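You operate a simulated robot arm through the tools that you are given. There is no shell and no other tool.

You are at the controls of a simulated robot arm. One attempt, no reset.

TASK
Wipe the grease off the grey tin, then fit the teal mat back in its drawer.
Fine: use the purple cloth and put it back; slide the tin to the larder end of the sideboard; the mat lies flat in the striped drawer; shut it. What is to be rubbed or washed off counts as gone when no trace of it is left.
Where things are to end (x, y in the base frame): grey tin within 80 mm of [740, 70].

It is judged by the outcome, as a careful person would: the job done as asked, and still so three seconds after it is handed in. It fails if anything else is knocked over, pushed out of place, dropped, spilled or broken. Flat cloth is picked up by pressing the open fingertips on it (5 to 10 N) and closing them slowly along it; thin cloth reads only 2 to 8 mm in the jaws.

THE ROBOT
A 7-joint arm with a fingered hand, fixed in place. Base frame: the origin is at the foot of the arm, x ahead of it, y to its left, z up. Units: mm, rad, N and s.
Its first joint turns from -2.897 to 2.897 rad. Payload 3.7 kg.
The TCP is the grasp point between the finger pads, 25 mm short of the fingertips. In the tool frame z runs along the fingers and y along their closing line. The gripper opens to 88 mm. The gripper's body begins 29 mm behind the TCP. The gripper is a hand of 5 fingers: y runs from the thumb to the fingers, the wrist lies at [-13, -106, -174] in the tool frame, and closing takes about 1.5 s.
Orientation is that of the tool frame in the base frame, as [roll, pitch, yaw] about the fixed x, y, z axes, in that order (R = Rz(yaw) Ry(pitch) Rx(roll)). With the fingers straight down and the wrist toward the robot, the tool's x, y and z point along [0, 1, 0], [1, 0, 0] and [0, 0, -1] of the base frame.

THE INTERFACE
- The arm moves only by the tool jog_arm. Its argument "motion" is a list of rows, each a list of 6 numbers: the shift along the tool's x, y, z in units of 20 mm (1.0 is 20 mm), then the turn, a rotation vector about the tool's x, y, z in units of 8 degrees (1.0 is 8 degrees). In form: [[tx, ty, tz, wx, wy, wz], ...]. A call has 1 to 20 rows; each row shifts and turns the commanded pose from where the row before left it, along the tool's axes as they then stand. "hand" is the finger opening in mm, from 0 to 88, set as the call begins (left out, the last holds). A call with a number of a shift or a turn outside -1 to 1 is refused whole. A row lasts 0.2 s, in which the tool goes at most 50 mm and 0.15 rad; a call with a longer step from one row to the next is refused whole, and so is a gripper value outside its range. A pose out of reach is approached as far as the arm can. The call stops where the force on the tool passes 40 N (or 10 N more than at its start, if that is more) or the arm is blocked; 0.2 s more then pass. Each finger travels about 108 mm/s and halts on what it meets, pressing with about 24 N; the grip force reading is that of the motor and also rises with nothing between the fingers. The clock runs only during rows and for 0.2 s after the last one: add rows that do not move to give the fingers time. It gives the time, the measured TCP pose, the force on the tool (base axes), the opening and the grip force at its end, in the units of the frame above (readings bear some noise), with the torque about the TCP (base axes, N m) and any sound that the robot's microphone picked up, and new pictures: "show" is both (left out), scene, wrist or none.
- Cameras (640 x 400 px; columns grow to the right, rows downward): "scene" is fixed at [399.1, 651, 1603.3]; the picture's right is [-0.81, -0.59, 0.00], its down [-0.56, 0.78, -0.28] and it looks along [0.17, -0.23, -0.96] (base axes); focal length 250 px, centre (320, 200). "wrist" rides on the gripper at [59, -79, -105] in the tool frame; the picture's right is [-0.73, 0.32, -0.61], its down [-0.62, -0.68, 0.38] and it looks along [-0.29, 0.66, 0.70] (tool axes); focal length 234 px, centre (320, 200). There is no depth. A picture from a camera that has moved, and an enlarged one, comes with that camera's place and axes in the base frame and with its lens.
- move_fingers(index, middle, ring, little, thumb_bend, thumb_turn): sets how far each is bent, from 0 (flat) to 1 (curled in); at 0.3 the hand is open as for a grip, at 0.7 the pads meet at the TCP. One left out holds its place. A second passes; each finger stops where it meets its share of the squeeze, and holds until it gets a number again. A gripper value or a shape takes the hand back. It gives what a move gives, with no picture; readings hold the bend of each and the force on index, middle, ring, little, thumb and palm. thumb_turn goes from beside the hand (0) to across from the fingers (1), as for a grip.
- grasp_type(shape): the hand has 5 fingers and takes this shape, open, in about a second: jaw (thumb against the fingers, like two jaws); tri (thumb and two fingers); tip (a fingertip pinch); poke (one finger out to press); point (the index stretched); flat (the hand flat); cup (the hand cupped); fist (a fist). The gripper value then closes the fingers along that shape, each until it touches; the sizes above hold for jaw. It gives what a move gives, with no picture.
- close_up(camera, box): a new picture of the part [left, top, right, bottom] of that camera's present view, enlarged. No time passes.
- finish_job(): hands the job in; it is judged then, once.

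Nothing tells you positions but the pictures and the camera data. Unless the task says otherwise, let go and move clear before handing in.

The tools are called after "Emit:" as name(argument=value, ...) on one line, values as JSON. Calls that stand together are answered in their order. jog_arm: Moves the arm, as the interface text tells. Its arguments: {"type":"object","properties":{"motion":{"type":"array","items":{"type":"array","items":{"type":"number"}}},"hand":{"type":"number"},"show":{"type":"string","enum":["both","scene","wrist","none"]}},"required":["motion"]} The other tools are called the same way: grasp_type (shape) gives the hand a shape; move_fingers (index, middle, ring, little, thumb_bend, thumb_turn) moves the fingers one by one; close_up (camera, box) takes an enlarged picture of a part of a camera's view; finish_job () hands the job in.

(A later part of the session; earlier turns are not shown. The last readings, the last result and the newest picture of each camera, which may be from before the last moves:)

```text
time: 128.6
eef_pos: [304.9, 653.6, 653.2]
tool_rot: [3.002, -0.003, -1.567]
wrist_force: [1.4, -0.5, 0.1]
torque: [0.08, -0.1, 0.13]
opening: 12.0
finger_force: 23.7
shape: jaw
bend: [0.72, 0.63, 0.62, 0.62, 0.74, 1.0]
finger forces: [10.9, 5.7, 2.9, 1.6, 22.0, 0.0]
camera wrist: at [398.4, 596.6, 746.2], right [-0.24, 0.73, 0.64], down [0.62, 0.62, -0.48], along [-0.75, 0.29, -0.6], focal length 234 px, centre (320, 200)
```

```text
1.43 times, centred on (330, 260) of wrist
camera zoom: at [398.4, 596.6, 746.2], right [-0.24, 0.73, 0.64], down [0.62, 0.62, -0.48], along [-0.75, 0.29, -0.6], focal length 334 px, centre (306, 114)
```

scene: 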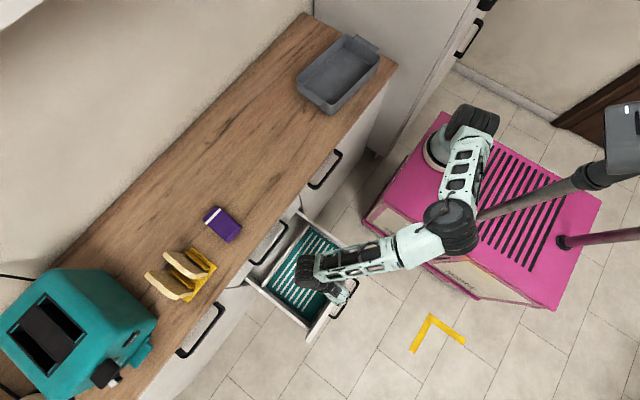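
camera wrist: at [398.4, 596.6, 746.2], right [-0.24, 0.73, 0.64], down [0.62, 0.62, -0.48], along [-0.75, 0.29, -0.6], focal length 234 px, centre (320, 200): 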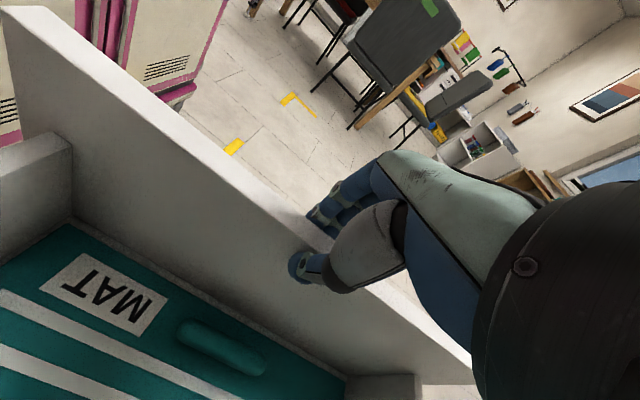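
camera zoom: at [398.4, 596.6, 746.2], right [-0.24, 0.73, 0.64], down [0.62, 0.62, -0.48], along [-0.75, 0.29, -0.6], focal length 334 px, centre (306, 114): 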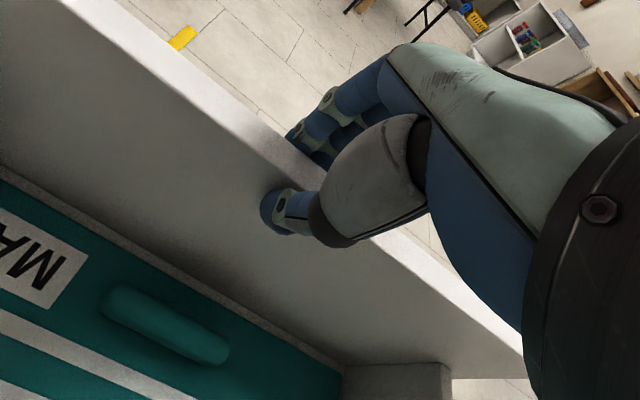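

The panel is gripped firmly. Drawing the drawer in toward +x, gently at first.

Emit:
jog_arm(motion=[[0, -0.25, -0.035, 0, 0, 0], [0, -0.396, -0.056, 0, 0, 0], [0, -0.396, -0.056, 0, 0, 0], [0, -0.396, -0.056, 0, 0, 0], [0, 0, 0, 0, 0, 0]], show="scene")

```text
time: 129.8
eef_pos: [335.2, 652.1, 653.1]
tool_rot: [3.005, -0.002, -1.569]
wrist_force: [1.9, 2.3, -13.2]
torque: [0.02, -0.13, 0.07]
opening: 11.4
finger_force: 24.3
shape: jaw
bend: [0.72, 0.63, 0.62, 0.62, 0.74, 1.0]
finger forces: [10.8, 5.5, 2.8, 1.1, 21.3, 0.1]
```

scene: 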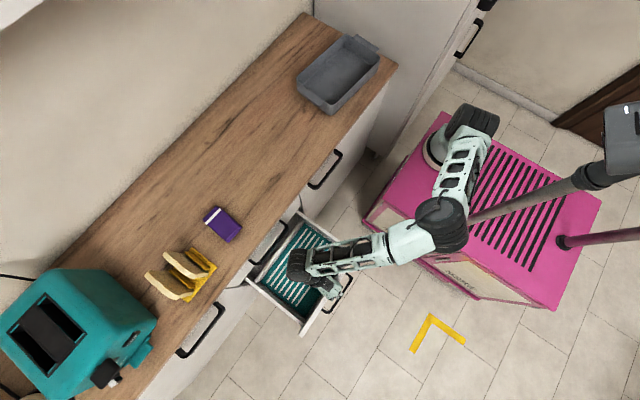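

It slides easily. There's slight upward strain, so I'll drop about a millimetre and continue.

Emit:
jog_arm(motion=[[0, -0.2, 0.04, 0, 0, 0], [0, -0.396, -0.045, 0, 0, 0], [0, -0.396, -0.056, 0, 0, 0], [0, -0.396, -0.056, 0, 0, 0], [0, -0.396, -0.056, 0, 0, 0], [0, -0.396, -0.056, 0, 0, 0], [0, -0.396, -0.056, 0, 0, 0], [0, 0, 0, 0, 0, 0]], show="both")

Emit:
close_up(camera="scene", box=[220, 190, 380, 350])

```text
time: 131.6
eef_pos: [386.4, 653.4, 652.1]
tool_rot: [3.003, -0.002, -1.57]
wrist_force: [0.3, -1.1, 10.1]
torque: [0.11, -0.01, 0.15]
opening: 11.6
finger_force: 24.2
shape: jaw
bend: [0.72, 0.63, 0.62, 0.71, 0.74, 1.0]
finger forces: [11.7, 6.9, 3.5, 2.8, 24.5, 0.0]
camera wrist: at [479.9, 596.7, 745.6], right [-0.24, 0.73, 0.64], down [0.62, 0.62, -0.47], along [-0.75, 0.29, -0.6], focal length 234 px, centre (320, 200)
```

scene: 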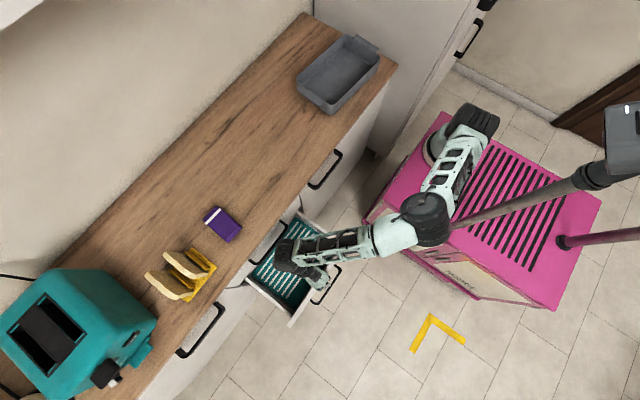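
wrist: 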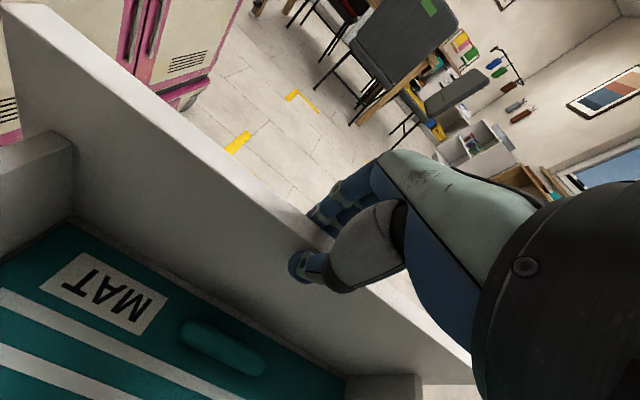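

```text
2.50 times, centred on (300, 270) of scene
camera zoom: at [399.1, 651.0, 1603.3], right [-0.81, -0.59, 0.0], down [-0.56, 0.78, -0.28], along [0.17, -0.23, -0.96], focal length 626 px, centre (370, 25)
```

zoom: 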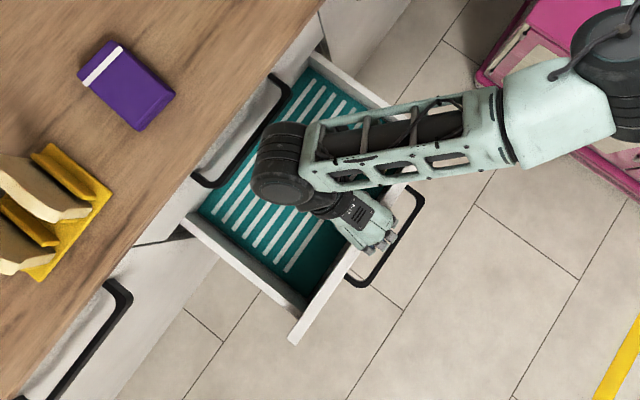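

The drawer is now partly in, with the panel at x≈386. Before the wrist nears the upper handle, I'll release, rise, and re-approach from outside with the hand tilted to push the rest.

Emit:
jog_arm(motion=[[0, 0, 0, 0, 0, 0], [0, 0, 0, 0, 0, 0], [0, 0, 0, 0, 0, 0], [0, 0.08, -0.6, 0, 0, 0], [0, 0.14, -1, 0, 0, 0], [0, 0.14, -1, 0, 0, 0], [0, 0.14, -1, 0, 0, 0], [0, 0.14, -1, 0, 0, 0], [0, 0, 0, 0, 0, 0]], hand=70, show="wrist")

```text
time: 133.6
eef_pos: [385.1, 652.4, 746.8]
tool_rot: [3.003, -0.005, -1.567]
wrist_force: [0.4, 0.9, 0.3]
torque: [0.0, 0.03, 0.0]
opening: 69.6
finger_force: 0.1
shape: jaw
bend: [0.27, 0.34, 0.32, 0.33, 0.5, 0.99]
finger forces: [0.0, 0.0, 0.1, 0.0, 0.1, 0.1]
camera wrist: at [479.1, 595.8, 840.0], right [-0.24, 0.73, 0.64], down [0.62, 0.62, -0.48], along [-0.75, 0.29, -0.6], focal length 234 px, centre (320, 200)
```

wrist: 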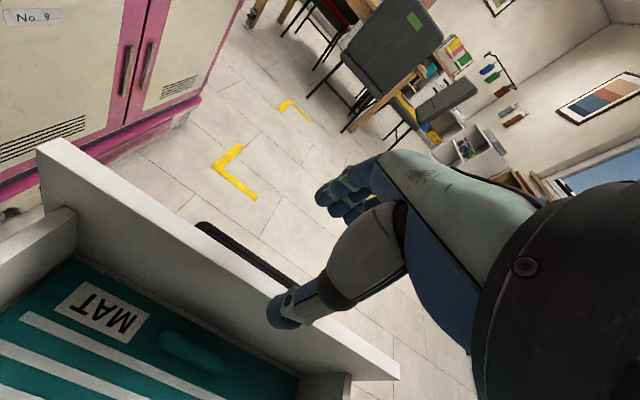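

Emit:
jog_arm(motion=[[-0.2, 0, 0, 0.8, 0, 0], [-0.2, 0, 0, 0.8, 0, 0], [-0.2, 0, 0, 0.9, 0, 0], [0, 0.8, -0.17, 0, 0, 0], [0, 0.8, -0.17, 0, 0, 0], [0, 0.8, -0.17, 0, 0, 0], [0, 0, 0, 0, 0, 0]], hand=0, show="both")

Emit:
close_up(camera="scene", box=[220, 190, 380, 350])

```text
time: 135.2
eef_pos: [337.1, 664.9, 744.4]
tool_rot: [-2.929, -0.004, -1.569]
wrist_force: [-0.1, -0.3, 0.2]
torque: [0.04, 0.04, -0.01]
opening: 0.2
finger_force: 24.6
shape: jaw
bend: [0.7, 0.7, 0.7, 0.7, 0.39, 1.0]
finger forces: [0.0, 0.0, 0.0, 0.0, 0.0, 0.1]
camera wrist: at [393.5, 607.7, 864.1], right [-0.44, 0.73, 0.52], down [0.75, 0.62, -0.23], along [-0.5, 0.29, -0.82], focal length 234 px, centre (320, 200)
```

scene: 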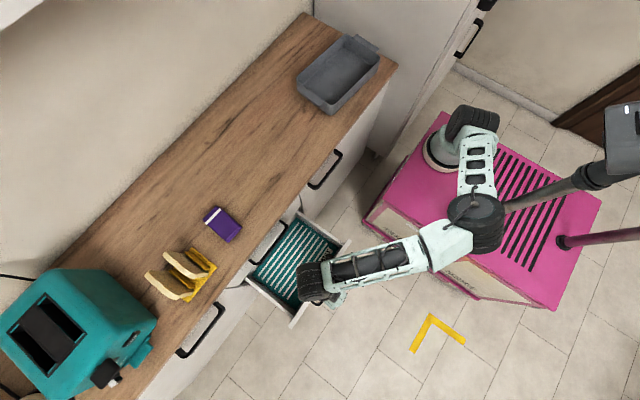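
wrist: 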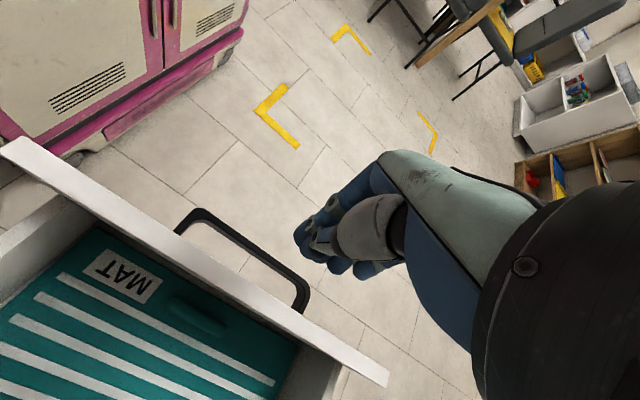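

```text
2.50 times, centred on (300, 270) of scene
camera zoom: at [399.1, 651.0, 1603.3], right [-0.81, -0.59, 0.0], down [-0.56, 0.78, -0.28], along [0.17, -0.23, -0.96], focal length 626 px, centre (370, 25)
```

zoom: 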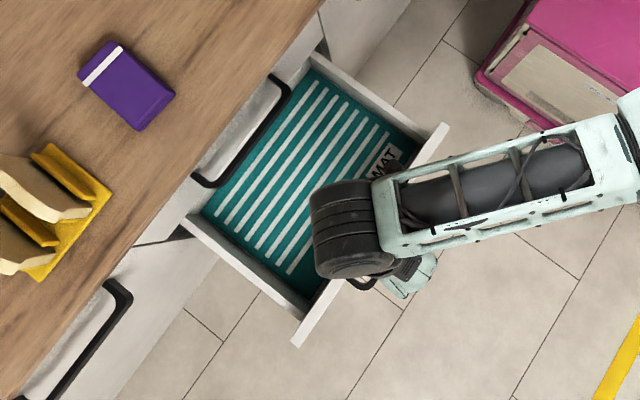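

Clear so far. Lowering the closed hand just outside the panel, above its handle.

Emit:
jog_arm(motion=[[0, 0.2, 0.9, 0, 0, 0], [0, 0.2, 0.9, 0, 0, 0], [0, 0.2, 0.9, 0, 0, 0], [0, 0.2, 0.9, 0, 0, 0], [0, 0.2, 0.8, 0, 0, 0], [0, 0, 0, 0, 0, 0]], show="both")

Emit:
close_up(camera="wrist", box=[0, 0, 640, 400])

```text
time: 136.6
eef_pos: [337.0, 665.4, 656.2]
tool_rot: [-2.932, -0.002, -1.569]
wrist_force: [-0.1, -0.3, 0.3]
torque: [0.0, 0.01, 0.01]
opening: 0.0
finger_force: 24.4
shape: jaw
bend: [0.7, 0.7, 0.7, 0.7, 0.39, 1.0]
finger forces: [0.0, 0.0, 0.1, 0.0, 0.0, 0.0]
camera wrist: at [393.6, 608.5, 775.8], right [-0.44, 0.73, 0.52], down [0.74, 0.62, -0.23], along [-0.5, 0.29, -0.82], focal length 234 px, centre (320, 200)
```

scene: 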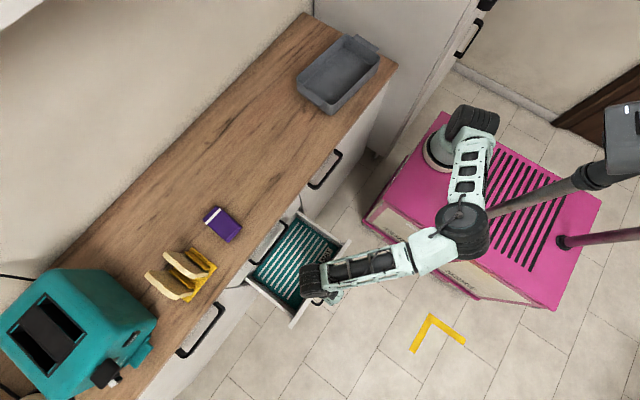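
wrist: 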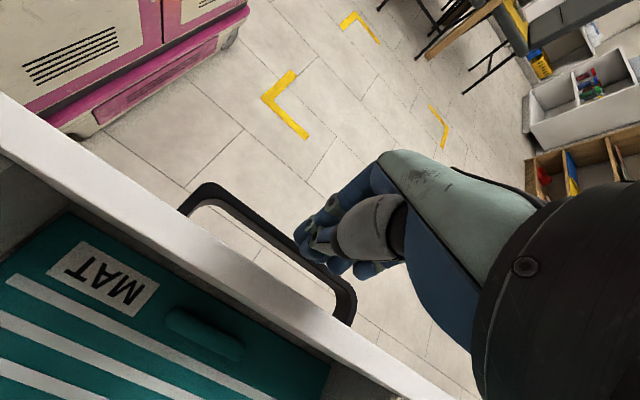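

```text
1.00 times, centred on (320, 200) of wrist (not enlarged: the box is as wide or as high as the picture)
camera zoom: at [393.6, 608.5, 775.8], right [-0.44, 0.73, 0.52], down [0.74, 0.62, -0.23], along [-0.5, 0.29, -0.82], focal length 234 px, centre (320, 200)
```

zoom: 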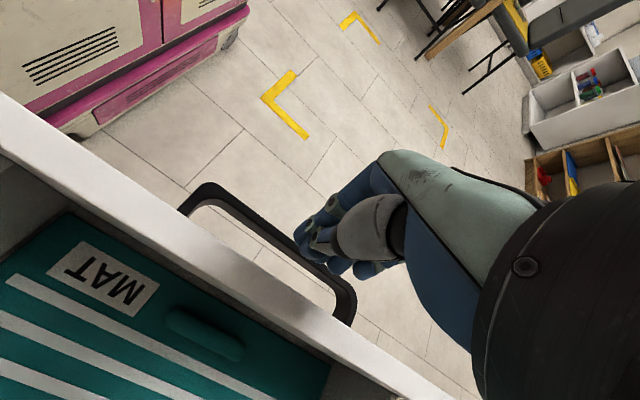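

The hand is outside the panel and above the handle. Pushing toward +x.

Emit:
jog_arm(motion=[[0, -0.39, 0.084, 0, 0, 0], [0, -0.39, 0.084, 0, 0, 0], [0, -0.39, 0.084, 0, 0, 0], [0, -0.39, 0.084, 0, 0, 0], [0, -0.39, 0.084, 0, 0, 0], [0, 0, 0, 0, 0, 0]], show="both")

```text
time: 137.9
eef_pos: [375.4, 664.5, 654.9]
tool_rot: [-2.931, -0.004, -1.57]
wrist_force: [0.1, 0.6, 0.1]
torque: [-0.04, 0.01, 0.01]
opening: 0.0
finger_force: 24.1
shape: jaw
bend: [0.7, 0.7, 0.7, 0.7, 0.39, 1.0]
finger forces: [0.1, 0.1, 0.3, 0.0, 0.1, 0.1]
camera wrist: at [432.5, 608.5, 773.9], right [-0.44, 0.73, 0.52], down [0.75, 0.62, -0.23], along [-0.5, 0.29, -0.82], focal length 234 px, centre (320, 200)
```

scene: 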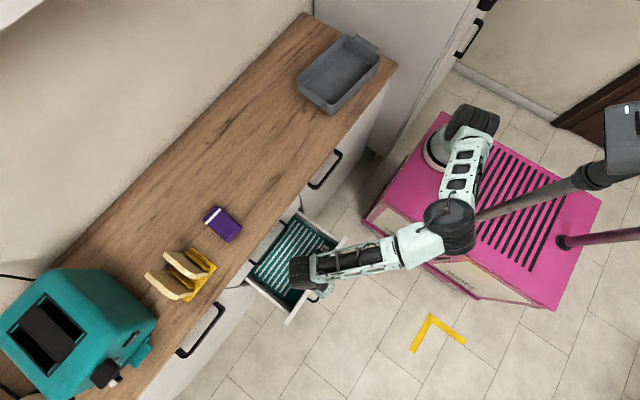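
wrist: 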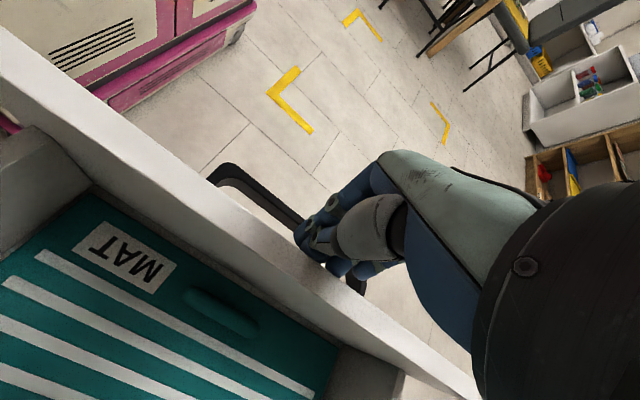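

Emit:
jog_arm(motion=[[0, -0.39, 0.084, 0, 0, 0], [0, -0.39, 0.084, 0.2, 0, 0], [0, -0.38, 0.095, 0.2, 0, 0], [0, -0.38, 0.105, 0.2, 0, 0], [0, -0.38, 0.115, 0.2, 0, 0], [0, 0, 0, 0, 0, 0]], show="both")

Emit:
close_up(camera="scene", box=[220, 190, 380, 350])

```text
time: 139.3
eef_pos: [416.3, 666.5, 656.4]
tool_rot: [-2.82, -0.002, -1.569]
wrist_force: [0.3, -0.4, 0.2]
torque: [0.01, 0.0, 0.0]
opening: 0.0
finger_force: 24.3
shape: jaw
bend: [0.7, 0.7, 0.7, 0.7, 0.39, 1.0]
finger forces: [0.0, 0.1, 0.2, 0.0, 0.1, 0.1]
camera wrist: at [457.5, 609.6, 780.6], right [-0.5, 0.73, 0.47], down [0.77, 0.62, -0.15], along [-0.4, 0.29, -0.87], focal length 234 px, centre (320, 200)
```

scene: 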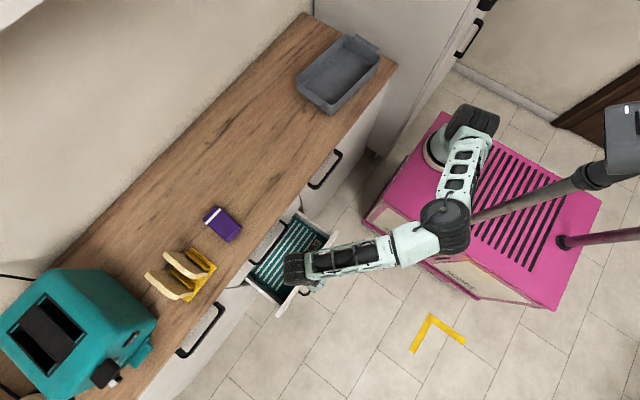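
wrist: 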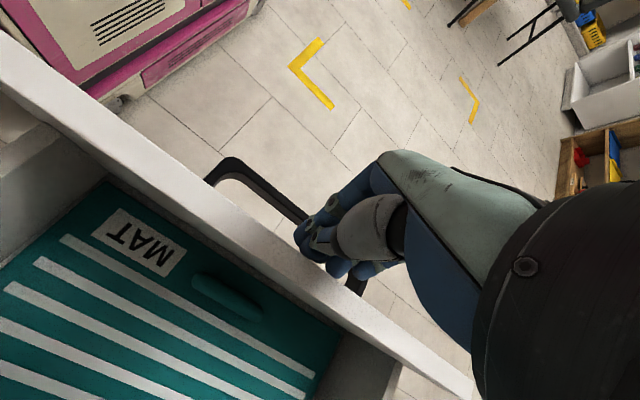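

```text
2.50 times, centred on (300, 270) of scene
camera zoom: at [399.1, 651.0, 1603.3], right [-0.81, -0.59, 0.0], down [-0.56, 0.78, -0.28], along [0.17, -0.23, -0.96], focal length 626 px, centre (370, 25)
```

zoom: 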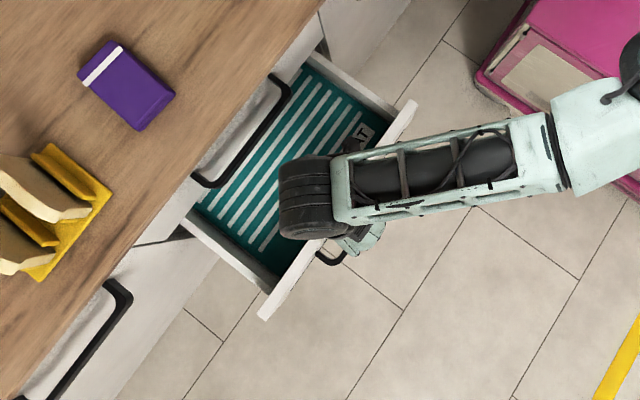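

The drawer is moving with almost no force. I'll continue, tilting the hand progressively so it stays clear of the upper drawer and handle.

Emit:
jog_arm(motion=[[0, -0.376, 0.137, 0.3, 0, 0], [0, -0.37, 0.15, 0.3, 0, 0], [0, -0.365, 0.165, 0.3, 0, 0], [0, -0.36, 0.18, 0.3, 0, 0], [0, -0.35, 0.195, 0.3, 0, 0], [0, -0.34, 0.21, 0.3, 0, 0], [0, -0.335, 0.22, 0.3, 0, 0], [0, -0.325, 0.235, 0.3, 0, 0], [0, 0, 0, 0, 0, 0]], show="both")

Emit:
close_up(camera="scene", box=[220, 190, 380, 350])

```text
time: 141.3
eef_pos: [480.3, 665.8, 655.5]
tool_rot: [-2.484, -0.002, -1.568]
wrist_force: [0.0, 0.1, 0.6]
torque: [-0.02, -0.01, 0.02]
opening: 0.4
finger_force: 24.2
shape: jaw
bend: [0.7, 0.7, 0.7, 0.7, 0.39, 1.0]
finger forces: [0.0, 0.1, 0.0, 0.0, 0.0, 0.0]
camera wrist: at [479.5, 609.5, 786.5], right [-0.63, 0.73, 0.28], down [0.77, 0.63, 0.11], along [-0.1, 0.29, -0.95], focal length 234 px, centre (320, 200)
```

scene: 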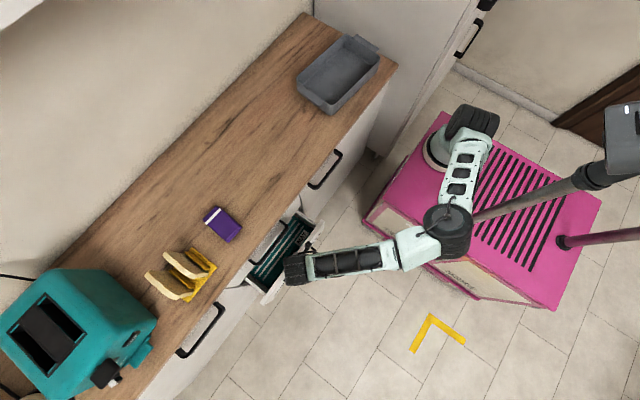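
wrist: 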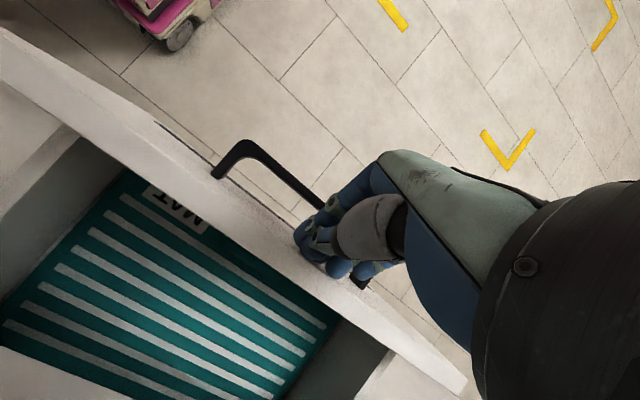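

```text
2.50 times, centred on (300, 270) of scene
camera zoom: at [399.1, 651.0, 1603.3], right [-0.81, -0.59, 0.0], down [-0.56, 0.78, -0.28], along [0.17, -0.23, -0.96], focal length 626 px, centre (370, 25)
```

zoom: 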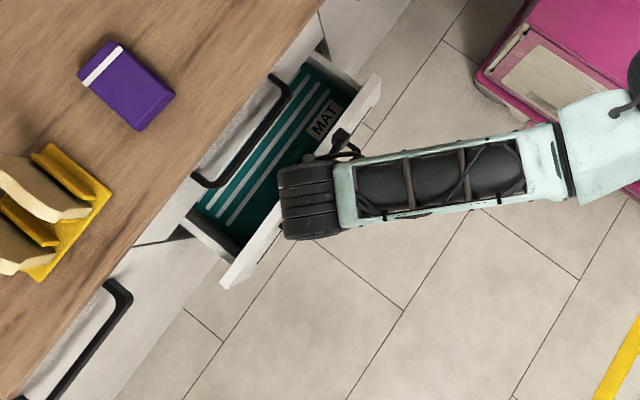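

Working well, with the panel around x≈500. From this angle the front's outer face may just be visible, so I'll check it for stripes.

Emit:
close_up(camera="wrist", box=[60, 60, 340, 260])

Emit:
close_up(camera="scene", box=[260, 200, 340, 270])

```text
2.00 times, centred on (200, 160) of wrist
camera zoom: at [479.5, 609.5, 786.5], right [-0.63, 0.73, 0.28], down [0.77, 0.63, 0.11], along [-0.1, 0.29, -0.95], focal length 468 px, centre (560, 280)
```

zoom: 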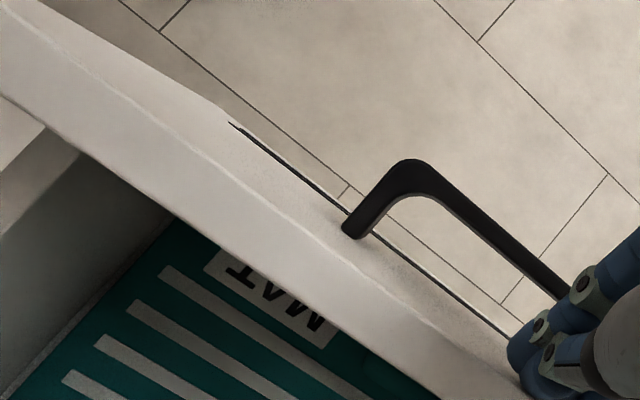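

```text
5.71 times, centred on (300, 235) of scene
camera zoom: at [399.1, 651.0, 1603.3], right [-0.81, -0.59, 0.0], down [-0.56, 0.78, -0.28], along [0.17, -0.23, -0.96], focal length 1432 px, centre (434, 0)
```

zoom: 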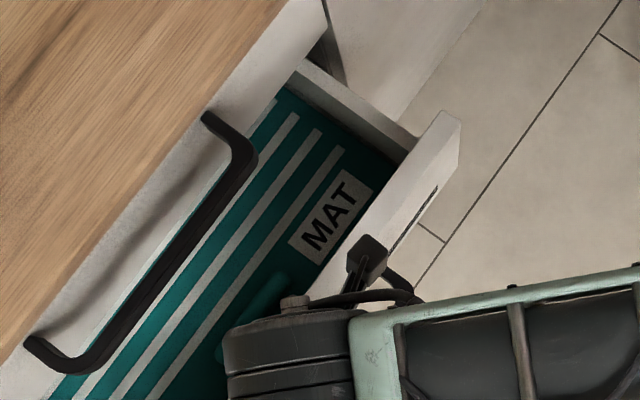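

There is a dark stripe along this drawer's front, so it is the striped drawer. Continuing to push it shut.

Emit:
jog_arm(motion=[[0, -0.315, 0.245, 0.25, 0, 0], [0, -0.31, 0.255, 0.25, 0, 0], [0, -0.3, 0.265, 0.25, 0, 0], [0, -0.29, 0.275, 0.25, 0, 0], [0, -0.28, 0.283, 0.25, 0, 0], [0, -0.275, 0.29, 0.25, 0, 0], [0, 0, 0, 0, 0, 0]], show="both")

Emit:
close_up(camera="scene", box=[220, 190, 380, 350])

```text
time: 142.9
eef_pos: [527.4, 665.0, 654.6]
tool_rot: [-2.273, -0.003, -1.569]
wrist_force: [-0.2, -0.3, 0.3]
torque: [0.0, -0.01, -0.03]
opening: 0.2
finger_force: 24.3
shape: jaw
bend: [0.7, 0.7, 0.7, 0.7, 0.39, 1.0]
finger forces: [0.0, 0.0, 0.0, 0.0, 0.0, 0.0]
camera wrist: at [499.6, 608.5, 782.7], right [-0.67, 0.73, 0.14], down [0.73, 0.63, 0.27], along [0.11, 0.29, -0.95], focal length 234 px, centre (320, 200)
```

scene: 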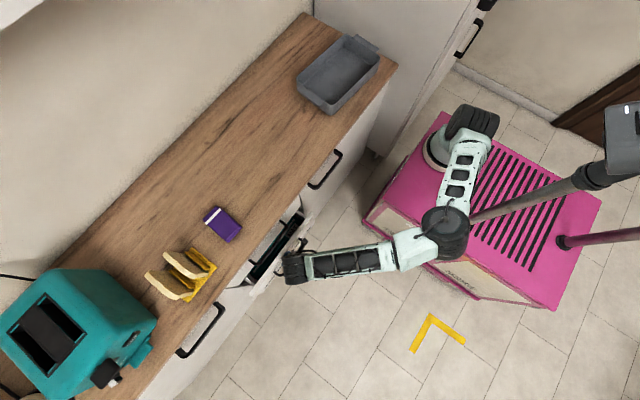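
wrist: 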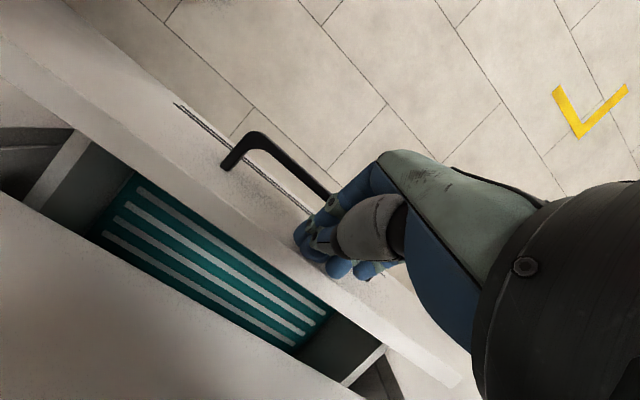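

```text
2.50 times, centred on (300, 270) of scene
camera zoom: at [399.1, 651.0, 1603.3], right [-0.81, -0.59, 0.0], down [-0.56, 0.78, -0.28], along [0.17, -0.23, -0.96], focal length 626 px, centre (370, 25)
```

zoom: 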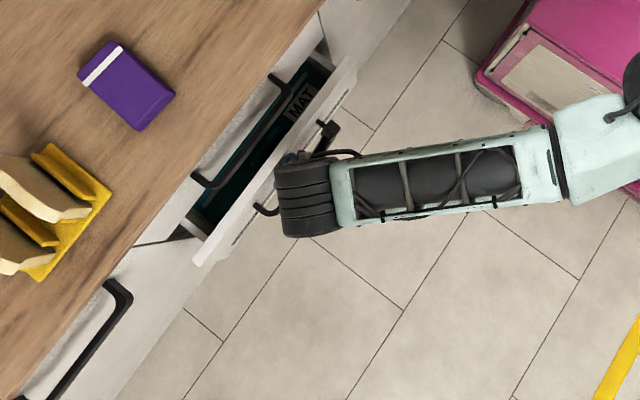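

About 65 mm to go. Continuing with small steps.

Emit:
jog_arm(motion=[[0, -0.255, 0.305, 0.2, 0, 0], [0, -0.25, 0.31, 0.2, 0, 0], [0, -0.245, 0.315, 0.2, 0, 0], [0, -0.24, 0.32, 0.2, 0, 0], [0, -0.235, 0.325, 0.1, 0, 0], [0, 0, 0, 0, 0, 0]], show="both")

Emit:
close_up(camera="scene", box=[220, 190, 380, 350])

```text
time: 144.3
eef_pos: [568.7, 667.4, 655.4]
tool_rot: [-2.148, -0.004, -1.572]
wrist_force: [0.1, -0.1, -0.4]
torque: [0.02, 0.01, -0.01]
opening: 0.0
finger_force: 23.8
shape: jaw
bend: [0.7, 0.7, 0.7, 0.7, 0.4, 1.0]
finger forces: [0.1, 0.0, 0.1, 0.0, 0.0, 0.1]
camera wrist: at [524.5, 609.9, 779.0], right [-0.69, 0.72, 0.06], down [0.69, 0.63, 0.36], along [0.22, 0.29, -0.93], focal length 234 px, centre (320, 200)
```

scene: 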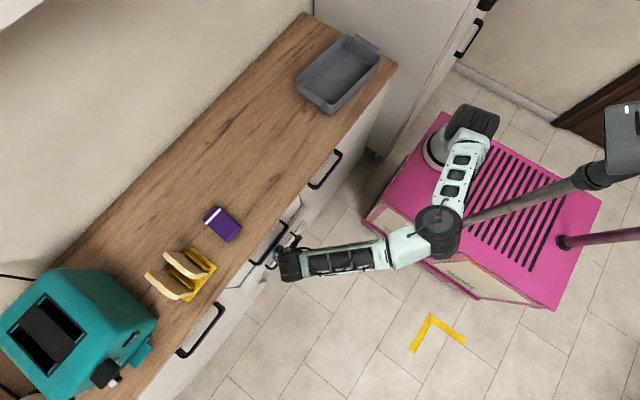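
wrist: 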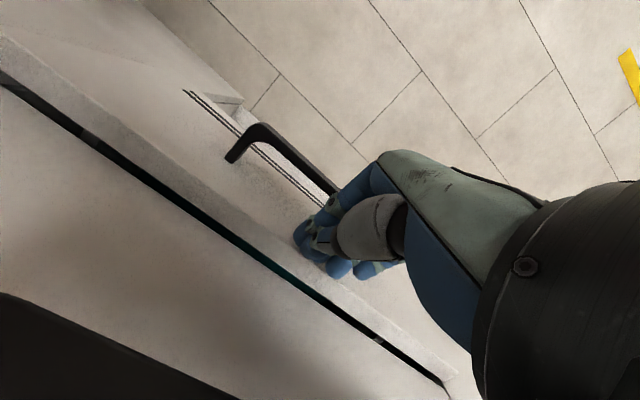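

```text
2.50 times, centred on (300, 270) of scene
camera zoom: at [399.1, 651.0, 1603.3], right [-0.81, -0.59, 0.0], down [-0.56, 0.78, -0.28], along [0.17, -0.23, -0.96], focal length 626 px, centre (370, 25)
```

zoom: 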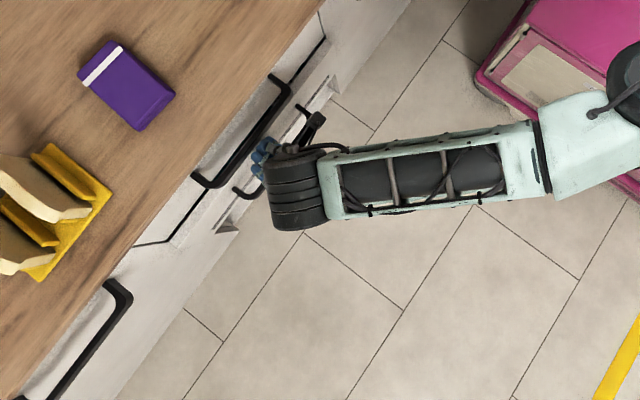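

Just a thin gap remains. Pushing the last bit in small steps until it seats.

Emit:
jog_arm(motion=[[0, -0.136, 0.21, 0, 0, 0], [0, -0.136, 0.21, 0, 0, 0], [0, -0.136, 0.21, 0, 0, 0], [0, 0, 0, 0, 0, 0]], show="both")

Emit:
close_up(camera="scene", box=[240, 190, 340, 290])

```text
time: 145.3
eef_pos: [581.5, 665.9, 654.4]
tool_rot: [-2.15, -0.002, -1.569]
wrist_force: [0.7, 0.2, 0.0]
torque: [-0.02, -0.01, 0.01]
opening: 0.1
finger_force: 24.3
shape: jaw
bend: [0.7, 0.7, 0.7, 0.7, 0.4, 1.0]
finger forces: [0.1, 0.0, 0.0, 0.0, 0.0, 0.0]
camera wrist: at [538.6, 609.4, 778.6], right [-0.69, 0.72, 0.06], down [0.69, 0.63, 0.36], along [0.22, 0.29, -0.93], focal length 234 px, centre (320, 200)
```

scene: 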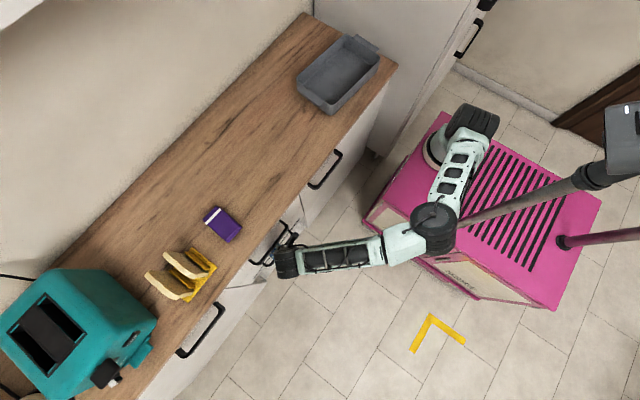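
wrist: 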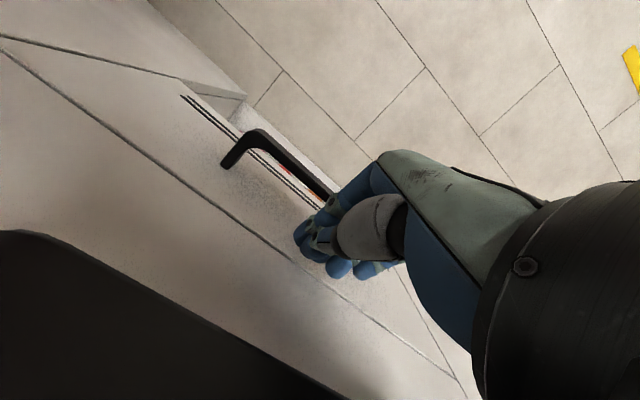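

```text
4.00 times, centred on (290, 240) of scene
camera zoom: at [399.1, 651.0, 1603.3], right [-0.81, -0.59, 0.0], down [-0.56, 0.78, -0.28], along [0.17, -0.23, -0.96], focal length 1002 px, centre (440, 40)
```

zoom: 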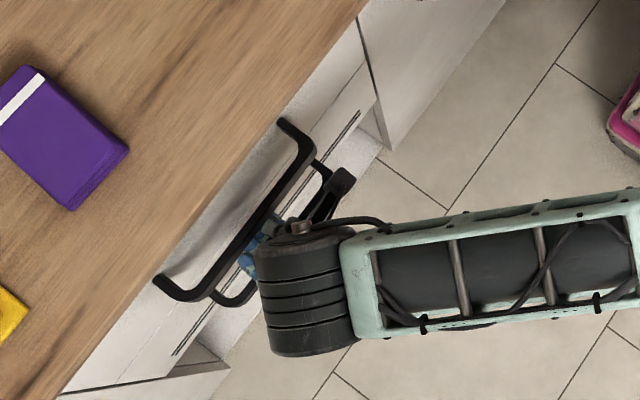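

Nearly flush. A final gentle press to be sure it is fully seated.

Emit:
jog_arm(motion=[[0, -0.08, 0.126, 0, 0, 0], [0, -0.08, 0.126, 0, 0, 0], [0, 0, 0, 0, 0, 0]], show="wrist")

```text
time: 146.2
eef_pos: [587.3, 666.9, 655.8]
tool_rot: [-2.151, -0.001, -1.567]
wrist_force: [-0.3, -1.1, 0.1]
torque: [0.01, -0.01, -0.01]
opening: 0.2
finger_force: 23.9
shape: jaw
bend: [0.7, 0.7, 0.7, 0.7, 0.4, 1.0]
finger forces: [0.0, 0.1, 0.1, 0.0, 0.0, 0.0]
camera wrist: at [544.5, 609.3, 778.7], right [-0.69, 0.72, 0.06], down [0.69, 0.63, 0.36], along [0.22, 0.29, -0.93], focal length 234 px, centre (320, 200)
```

wrist: 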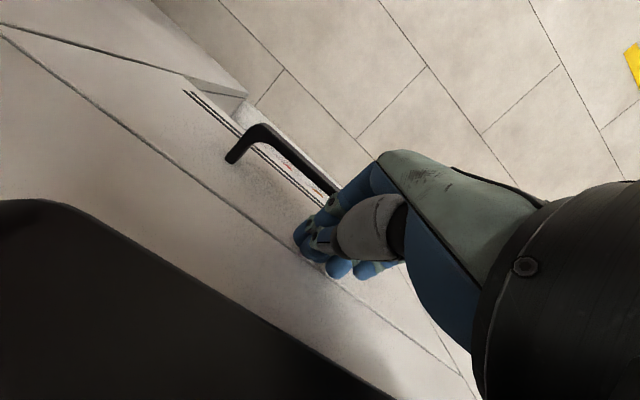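

Emit:
close_up(camera="wrist", box=[100, 20, 480, 400])

Emit:
close_up(camera="scene", box=[240, 190, 340, 290])

```text
1.05 times, centred on (290, 210) of wrist (not enlarged: the box is as wide or as high as the picture)
camera zoom: at [544.5, 609.3, 778.7], right [-0.69, 0.72, 0.06], down [0.69, 0.63, 0.36], along [0.22, 0.29, -0.93], focal length 246 px, centre (352, 190)
```

zoom: 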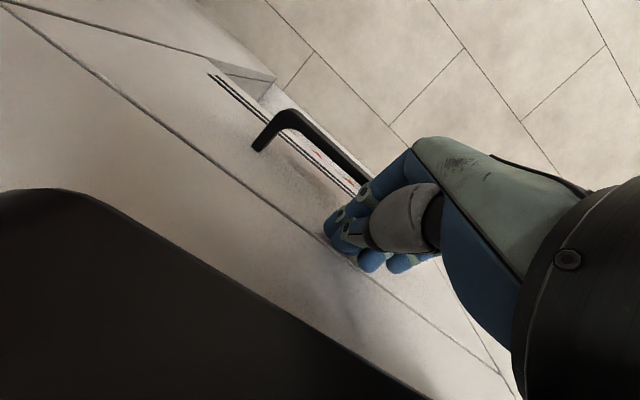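

```text
4.00 times, centred on (290, 240) of scene
camera zoom: at [399.1, 651.0, 1603.3], right [-0.81, -0.59, 0.0], down [-0.56, 0.78, -0.28], along [0.17, -0.23, -0.96], focal length 1002 px, centre (440, 40)
```

zoom: 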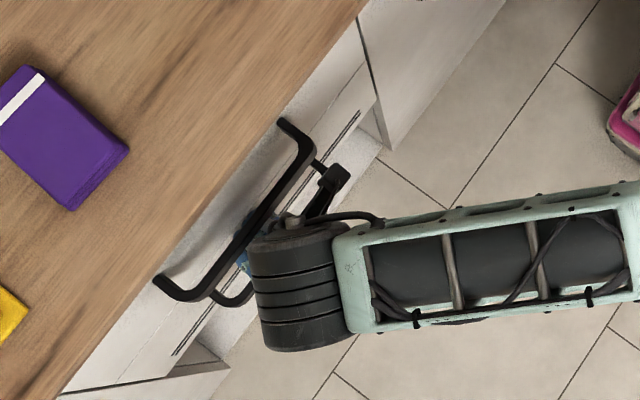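

Emit:
jog_arm(motion=[[0, -0.055, 0.084, 0, 0, 0], [0, -0.055, 0.084, 0, 0, 0], [0, 0, 0, 0, 0, 0]], show="wrist")

```text
time: 146.9
eef_pos: [589.5, 666.6, 653.7]
tool_rot: [-2.154, -0.003, -1.567]
wrist_force: [-19.8, -4.1, 1.0]
torque: [-0.07, 0.29, 0.16]
opening: 0.0
finger_force: 24.1
shape: jaw
bend: [0.7, 0.7, 0.7, 0.7, 0.4, 1.0]
finger forces: [0.1, 29.4, 0.0, 0.0, 0.0, 0.0]
camera wrist: at [546.9, 610.2, 778.3], right [-0.69, 0.72, 0.06], down [0.69, 0.63, 0.36], along [0.22, 0.29, -0.93], focal length 234 px, centre (320, 200)
```

wrist: 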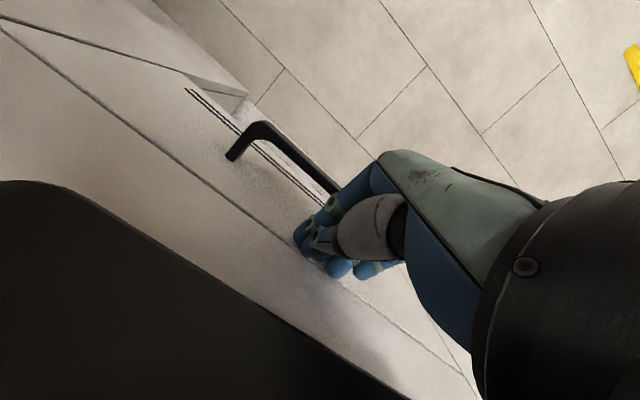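

A firm 20 N stop with the front flush, so the drawer is closed. Backing away slowly.

Emit:
jog_arm(motion=[[0, 0.11, -0.167, 0, 0, 0], [0, 0.22, -0.334, 0, 0, 0], [0, 0.22, -0.334, 0, 0, 0], [0, 0.22, -0.334, 0, 0, 0], [0, 0.22, -0.334, 0, 0, 0], [0, 0.22, -0.334, 0, 0, 0], [0, 0.22, -0.334, 0, 0, 0], [0, 0.22, -0.334, 0, 0, 0], [0, 0, 0, 0, 0, 0]], show="both")

Emit:
close_up(camera="wrist", box=[0, 0, 400, 300])

Emit:
close_up(camera="scene", box=[220, 190, 340, 300])

```text
time: 148.9
eef_pos: [532.1, 665.0, 654.6]
tool_rot: [-2.149, -0.003, -1.568]
wrist_force: [0.0, 0.6, 0.3]
torque: [0.03, -0.02, -0.01]
opening: 0.0
finger_force: 23.5
shape: jaw
bend: [0.7, 0.7, 0.7, 0.7, 0.4, 1.0]
finger forces: [0.0, 0.0, 0.0, 0.0, 0.1, 0.0]
camera wrist: at [488.4, 608.1, 777.8], right [-0.69, 0.72, 0.06], down [0.69, 0.63, 0.36], along [0.22, 0.29, -0.93], focal length 234 px, centre (320, 200)
```

scene: 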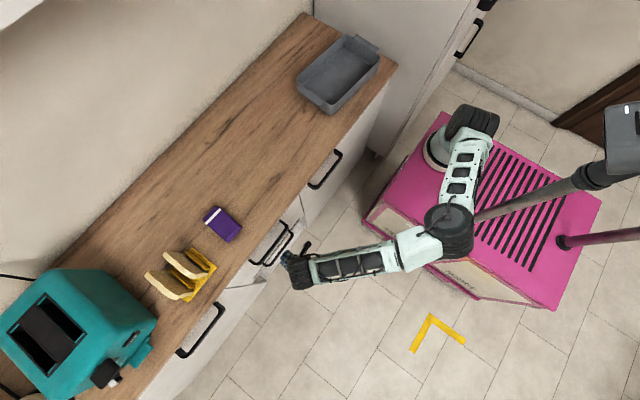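
wrist: 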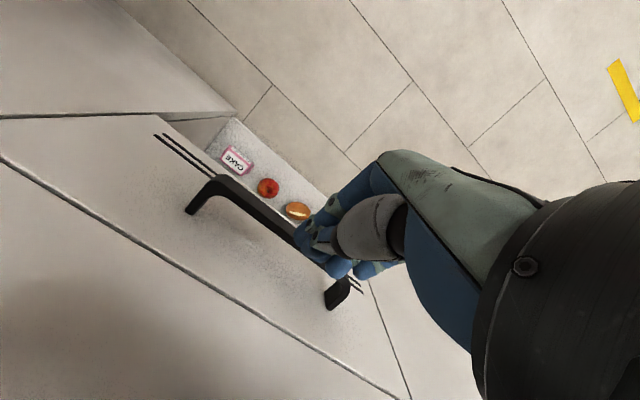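

```text
1.33 times, centred on (200, 150) of wrist
camera zoom: at [488.4, 608.1, 777.8], right [-0.69, 0.72, 0.06], down [0.69, 0.63, 0.36], along [0.22, 0.29, -0.93], focal length 312 px, centre (480, 267)
```

zoom: 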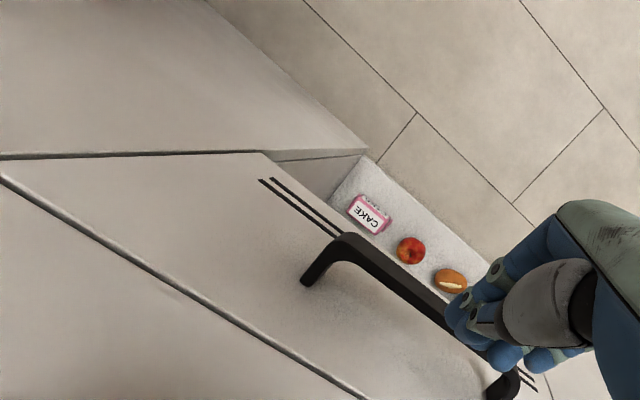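

```text
3.64 times, centred on (280, 245) of scene
camera zoom: at [399.1, 651.0, 1603.3], right [-0.81, -0.59, 0.0], down [-0.56, 0.78, -0.28], along [0.17, -0.23, -0.96], focal length 911 px, centre (466, 36)
```

zoom: 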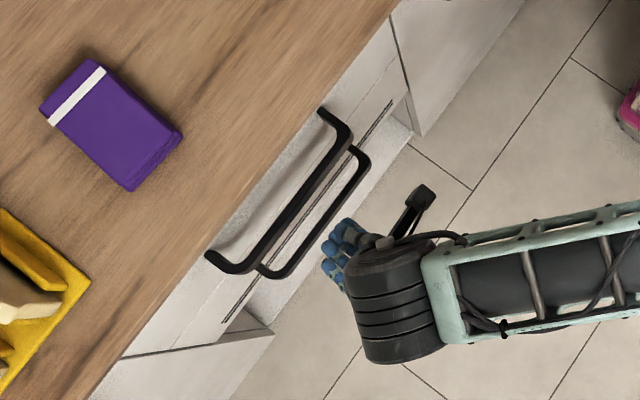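

The drawer is flush: both handles are at the same depth and the double-striped front is in line with the one above. I'll retract the hand clear and take a final look at everything.

Emit:
jog_arm(motion=[[0, 0.58, -0.81, 0, 0, 0], [0, 0.6, -0.8, -0.8, 0, 0], [0, 0.68, -0.73, -0.8, 0, 0], [0, 0.76, -0.64, -0.8, 0, 0], [0, 0, 0, -0.4, 0, 0], [0, -0.5, -0.86, 0, 0, 0], [0, -0.5, -0.86, 0, 0, 0], [0, -0.5, -0.86, 0, 0, 0], [0, -0.5, -0.86, 0, 0, 0], [0, -0.5, -0.86, 0, 0, 0], [0, -0.5, -0.86, 0, 0, 0], [0, -0.5, -0.86, 0, 0, 0], [0, -0.5, -0.86, 0, 0, 0], [0, -0.5, -0.86, 0, 0, 0], [0, -0.5, -0.86, 0, 0, 0], [0, 0, 0, 0, 0, 0]], show="both")

Emit:
close_up(camera="scene", box=[120, 160, 340, 320])

Emit:
close_up(camera="scene", box=[240, 0, 420, 150])

```text
time: 152.3
eef_pos: [437.0, 664.9, 851.3]
tool_rot: [-2.542, -0.002, -1.569]
wrist_force: [0.0, 0.8, -0.6]
torque: [0.01, 0.01, -0.03]
opening: 0.1
finger_force: 23.8
shape: jaw
bend: [0.7, 0.7, 0.7, 0.7, 0.4, 1.0]
finger forces: [0.1, 0.0, 0.0, 0.0, 0.0, 0.0]
camera wrist: at [444.4, 609.1, 982.3], right [-0.61, 0.73, 0.32], down [0.78, 0.63, 0.07], along [-0.15, 0.29, -0.95], focal length 234 px, centre (320, 200)
```

scene: 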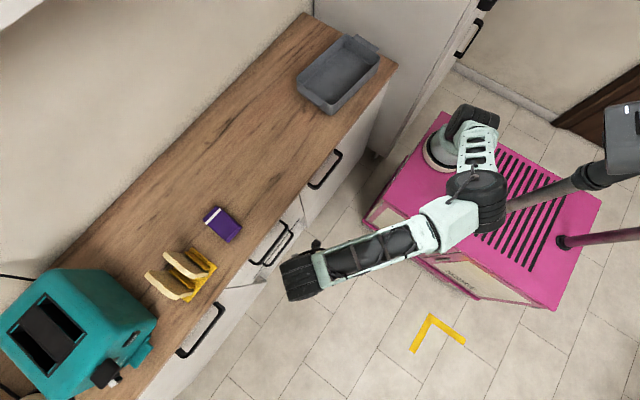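
wrist: 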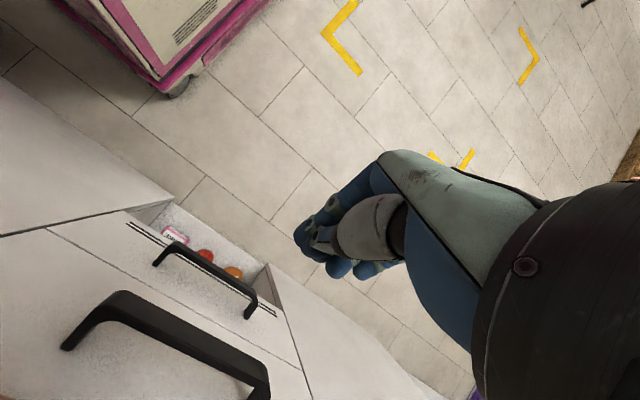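

```text
2.50 times, centred on (230, 240) of scene
camera zoom: at [399.1, 651.0, 1603.3], right [-0.81, -0.59, 0.0], down [-0.56, 0.78, -0.28], along [0.17, -0.23, -0.96], focal length 626 px, centre (545, 100)
```

zoom: 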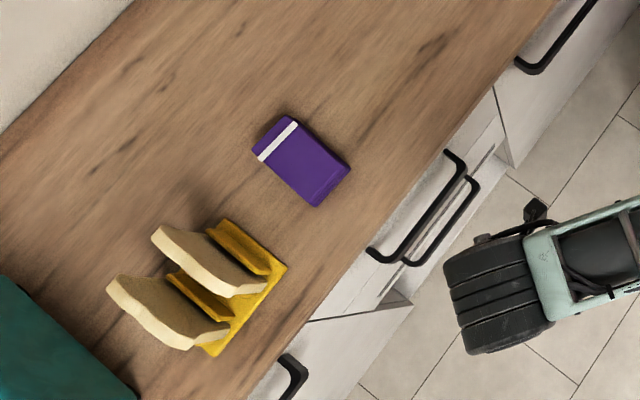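

```text
2.67 times, centred on (330, 75) of scene
camera zoom: at [399.1, 651.0, 1603.3], right [-0.81, -0.59, 0.0], down [-0.56, 0.78, -0.28], along [0.17, -0.23, -0.96], focal length 668 px, centre (293, 533)
```

zoom: 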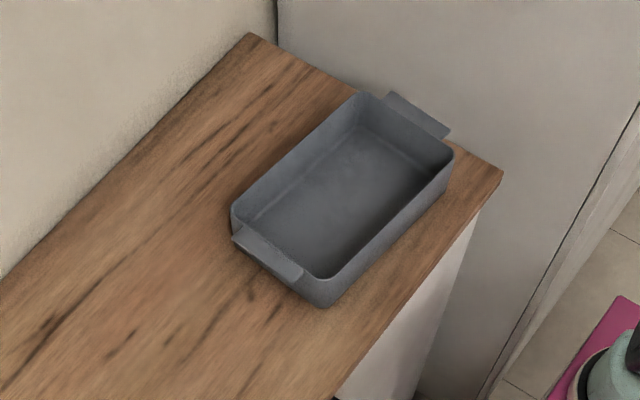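

Everything looks in place: the tin centre is about (741, 69), the cloth is back, the toast rack is untouched and the drawer is shut. One last check of the tin for any trace of grease.

Emit:
close_up(camera="scene", box=[295, 30, 385, 115])

Emit:
close_up(camera="scene", box=[230, 190, 320, 290])

Emit:
close_up(camera="wrist", box=[0, 160, 340, 400])

```text
4.71 times, centred on (340, 72) of scene
camera zoom: at [399.1, 651.0, 1603.3], right [-0.81, -0.59, 0.0], down [-0.56, 0.78, -0.28], along [0.17, -0.23, -0.96], focal length 1179 px, centre (226, 800)
```

zoom: 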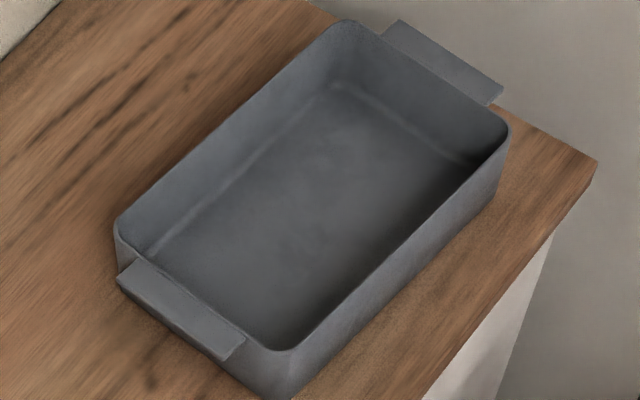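

```text
4.00 times, centred on (275, 240) of scene
camera zoom: at [399.1, 651.0, 1603.3], right [-0.81, -0.59, 0.0], down [-0.56, 0.78, -0.28], along [0.17, -0.23, -0.96], focal length 1002 px, centre (500, 40)
```

zoom: 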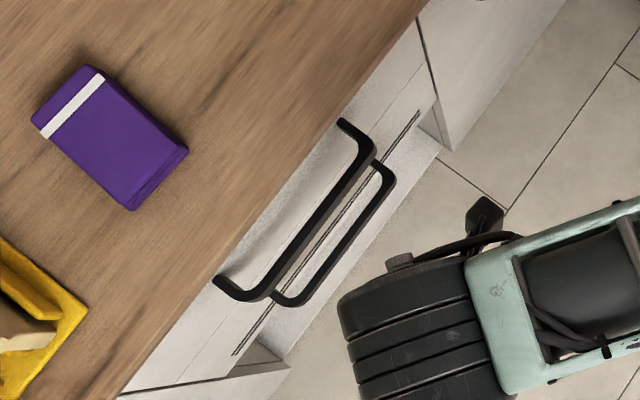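

```text
1.67 times, centred on (170, 280) of wrist
camera zoom: at [444.4, 609.1, 982.3], right [-0.61, 0.73, 0.32], down [0.78, 0.63, 0.07], along [-0.15, 0.29, -0.95], focal length 390 px, centre (570, 67)
```

zoom: 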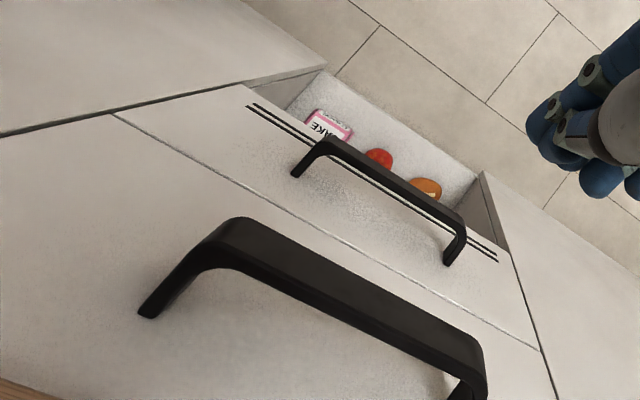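

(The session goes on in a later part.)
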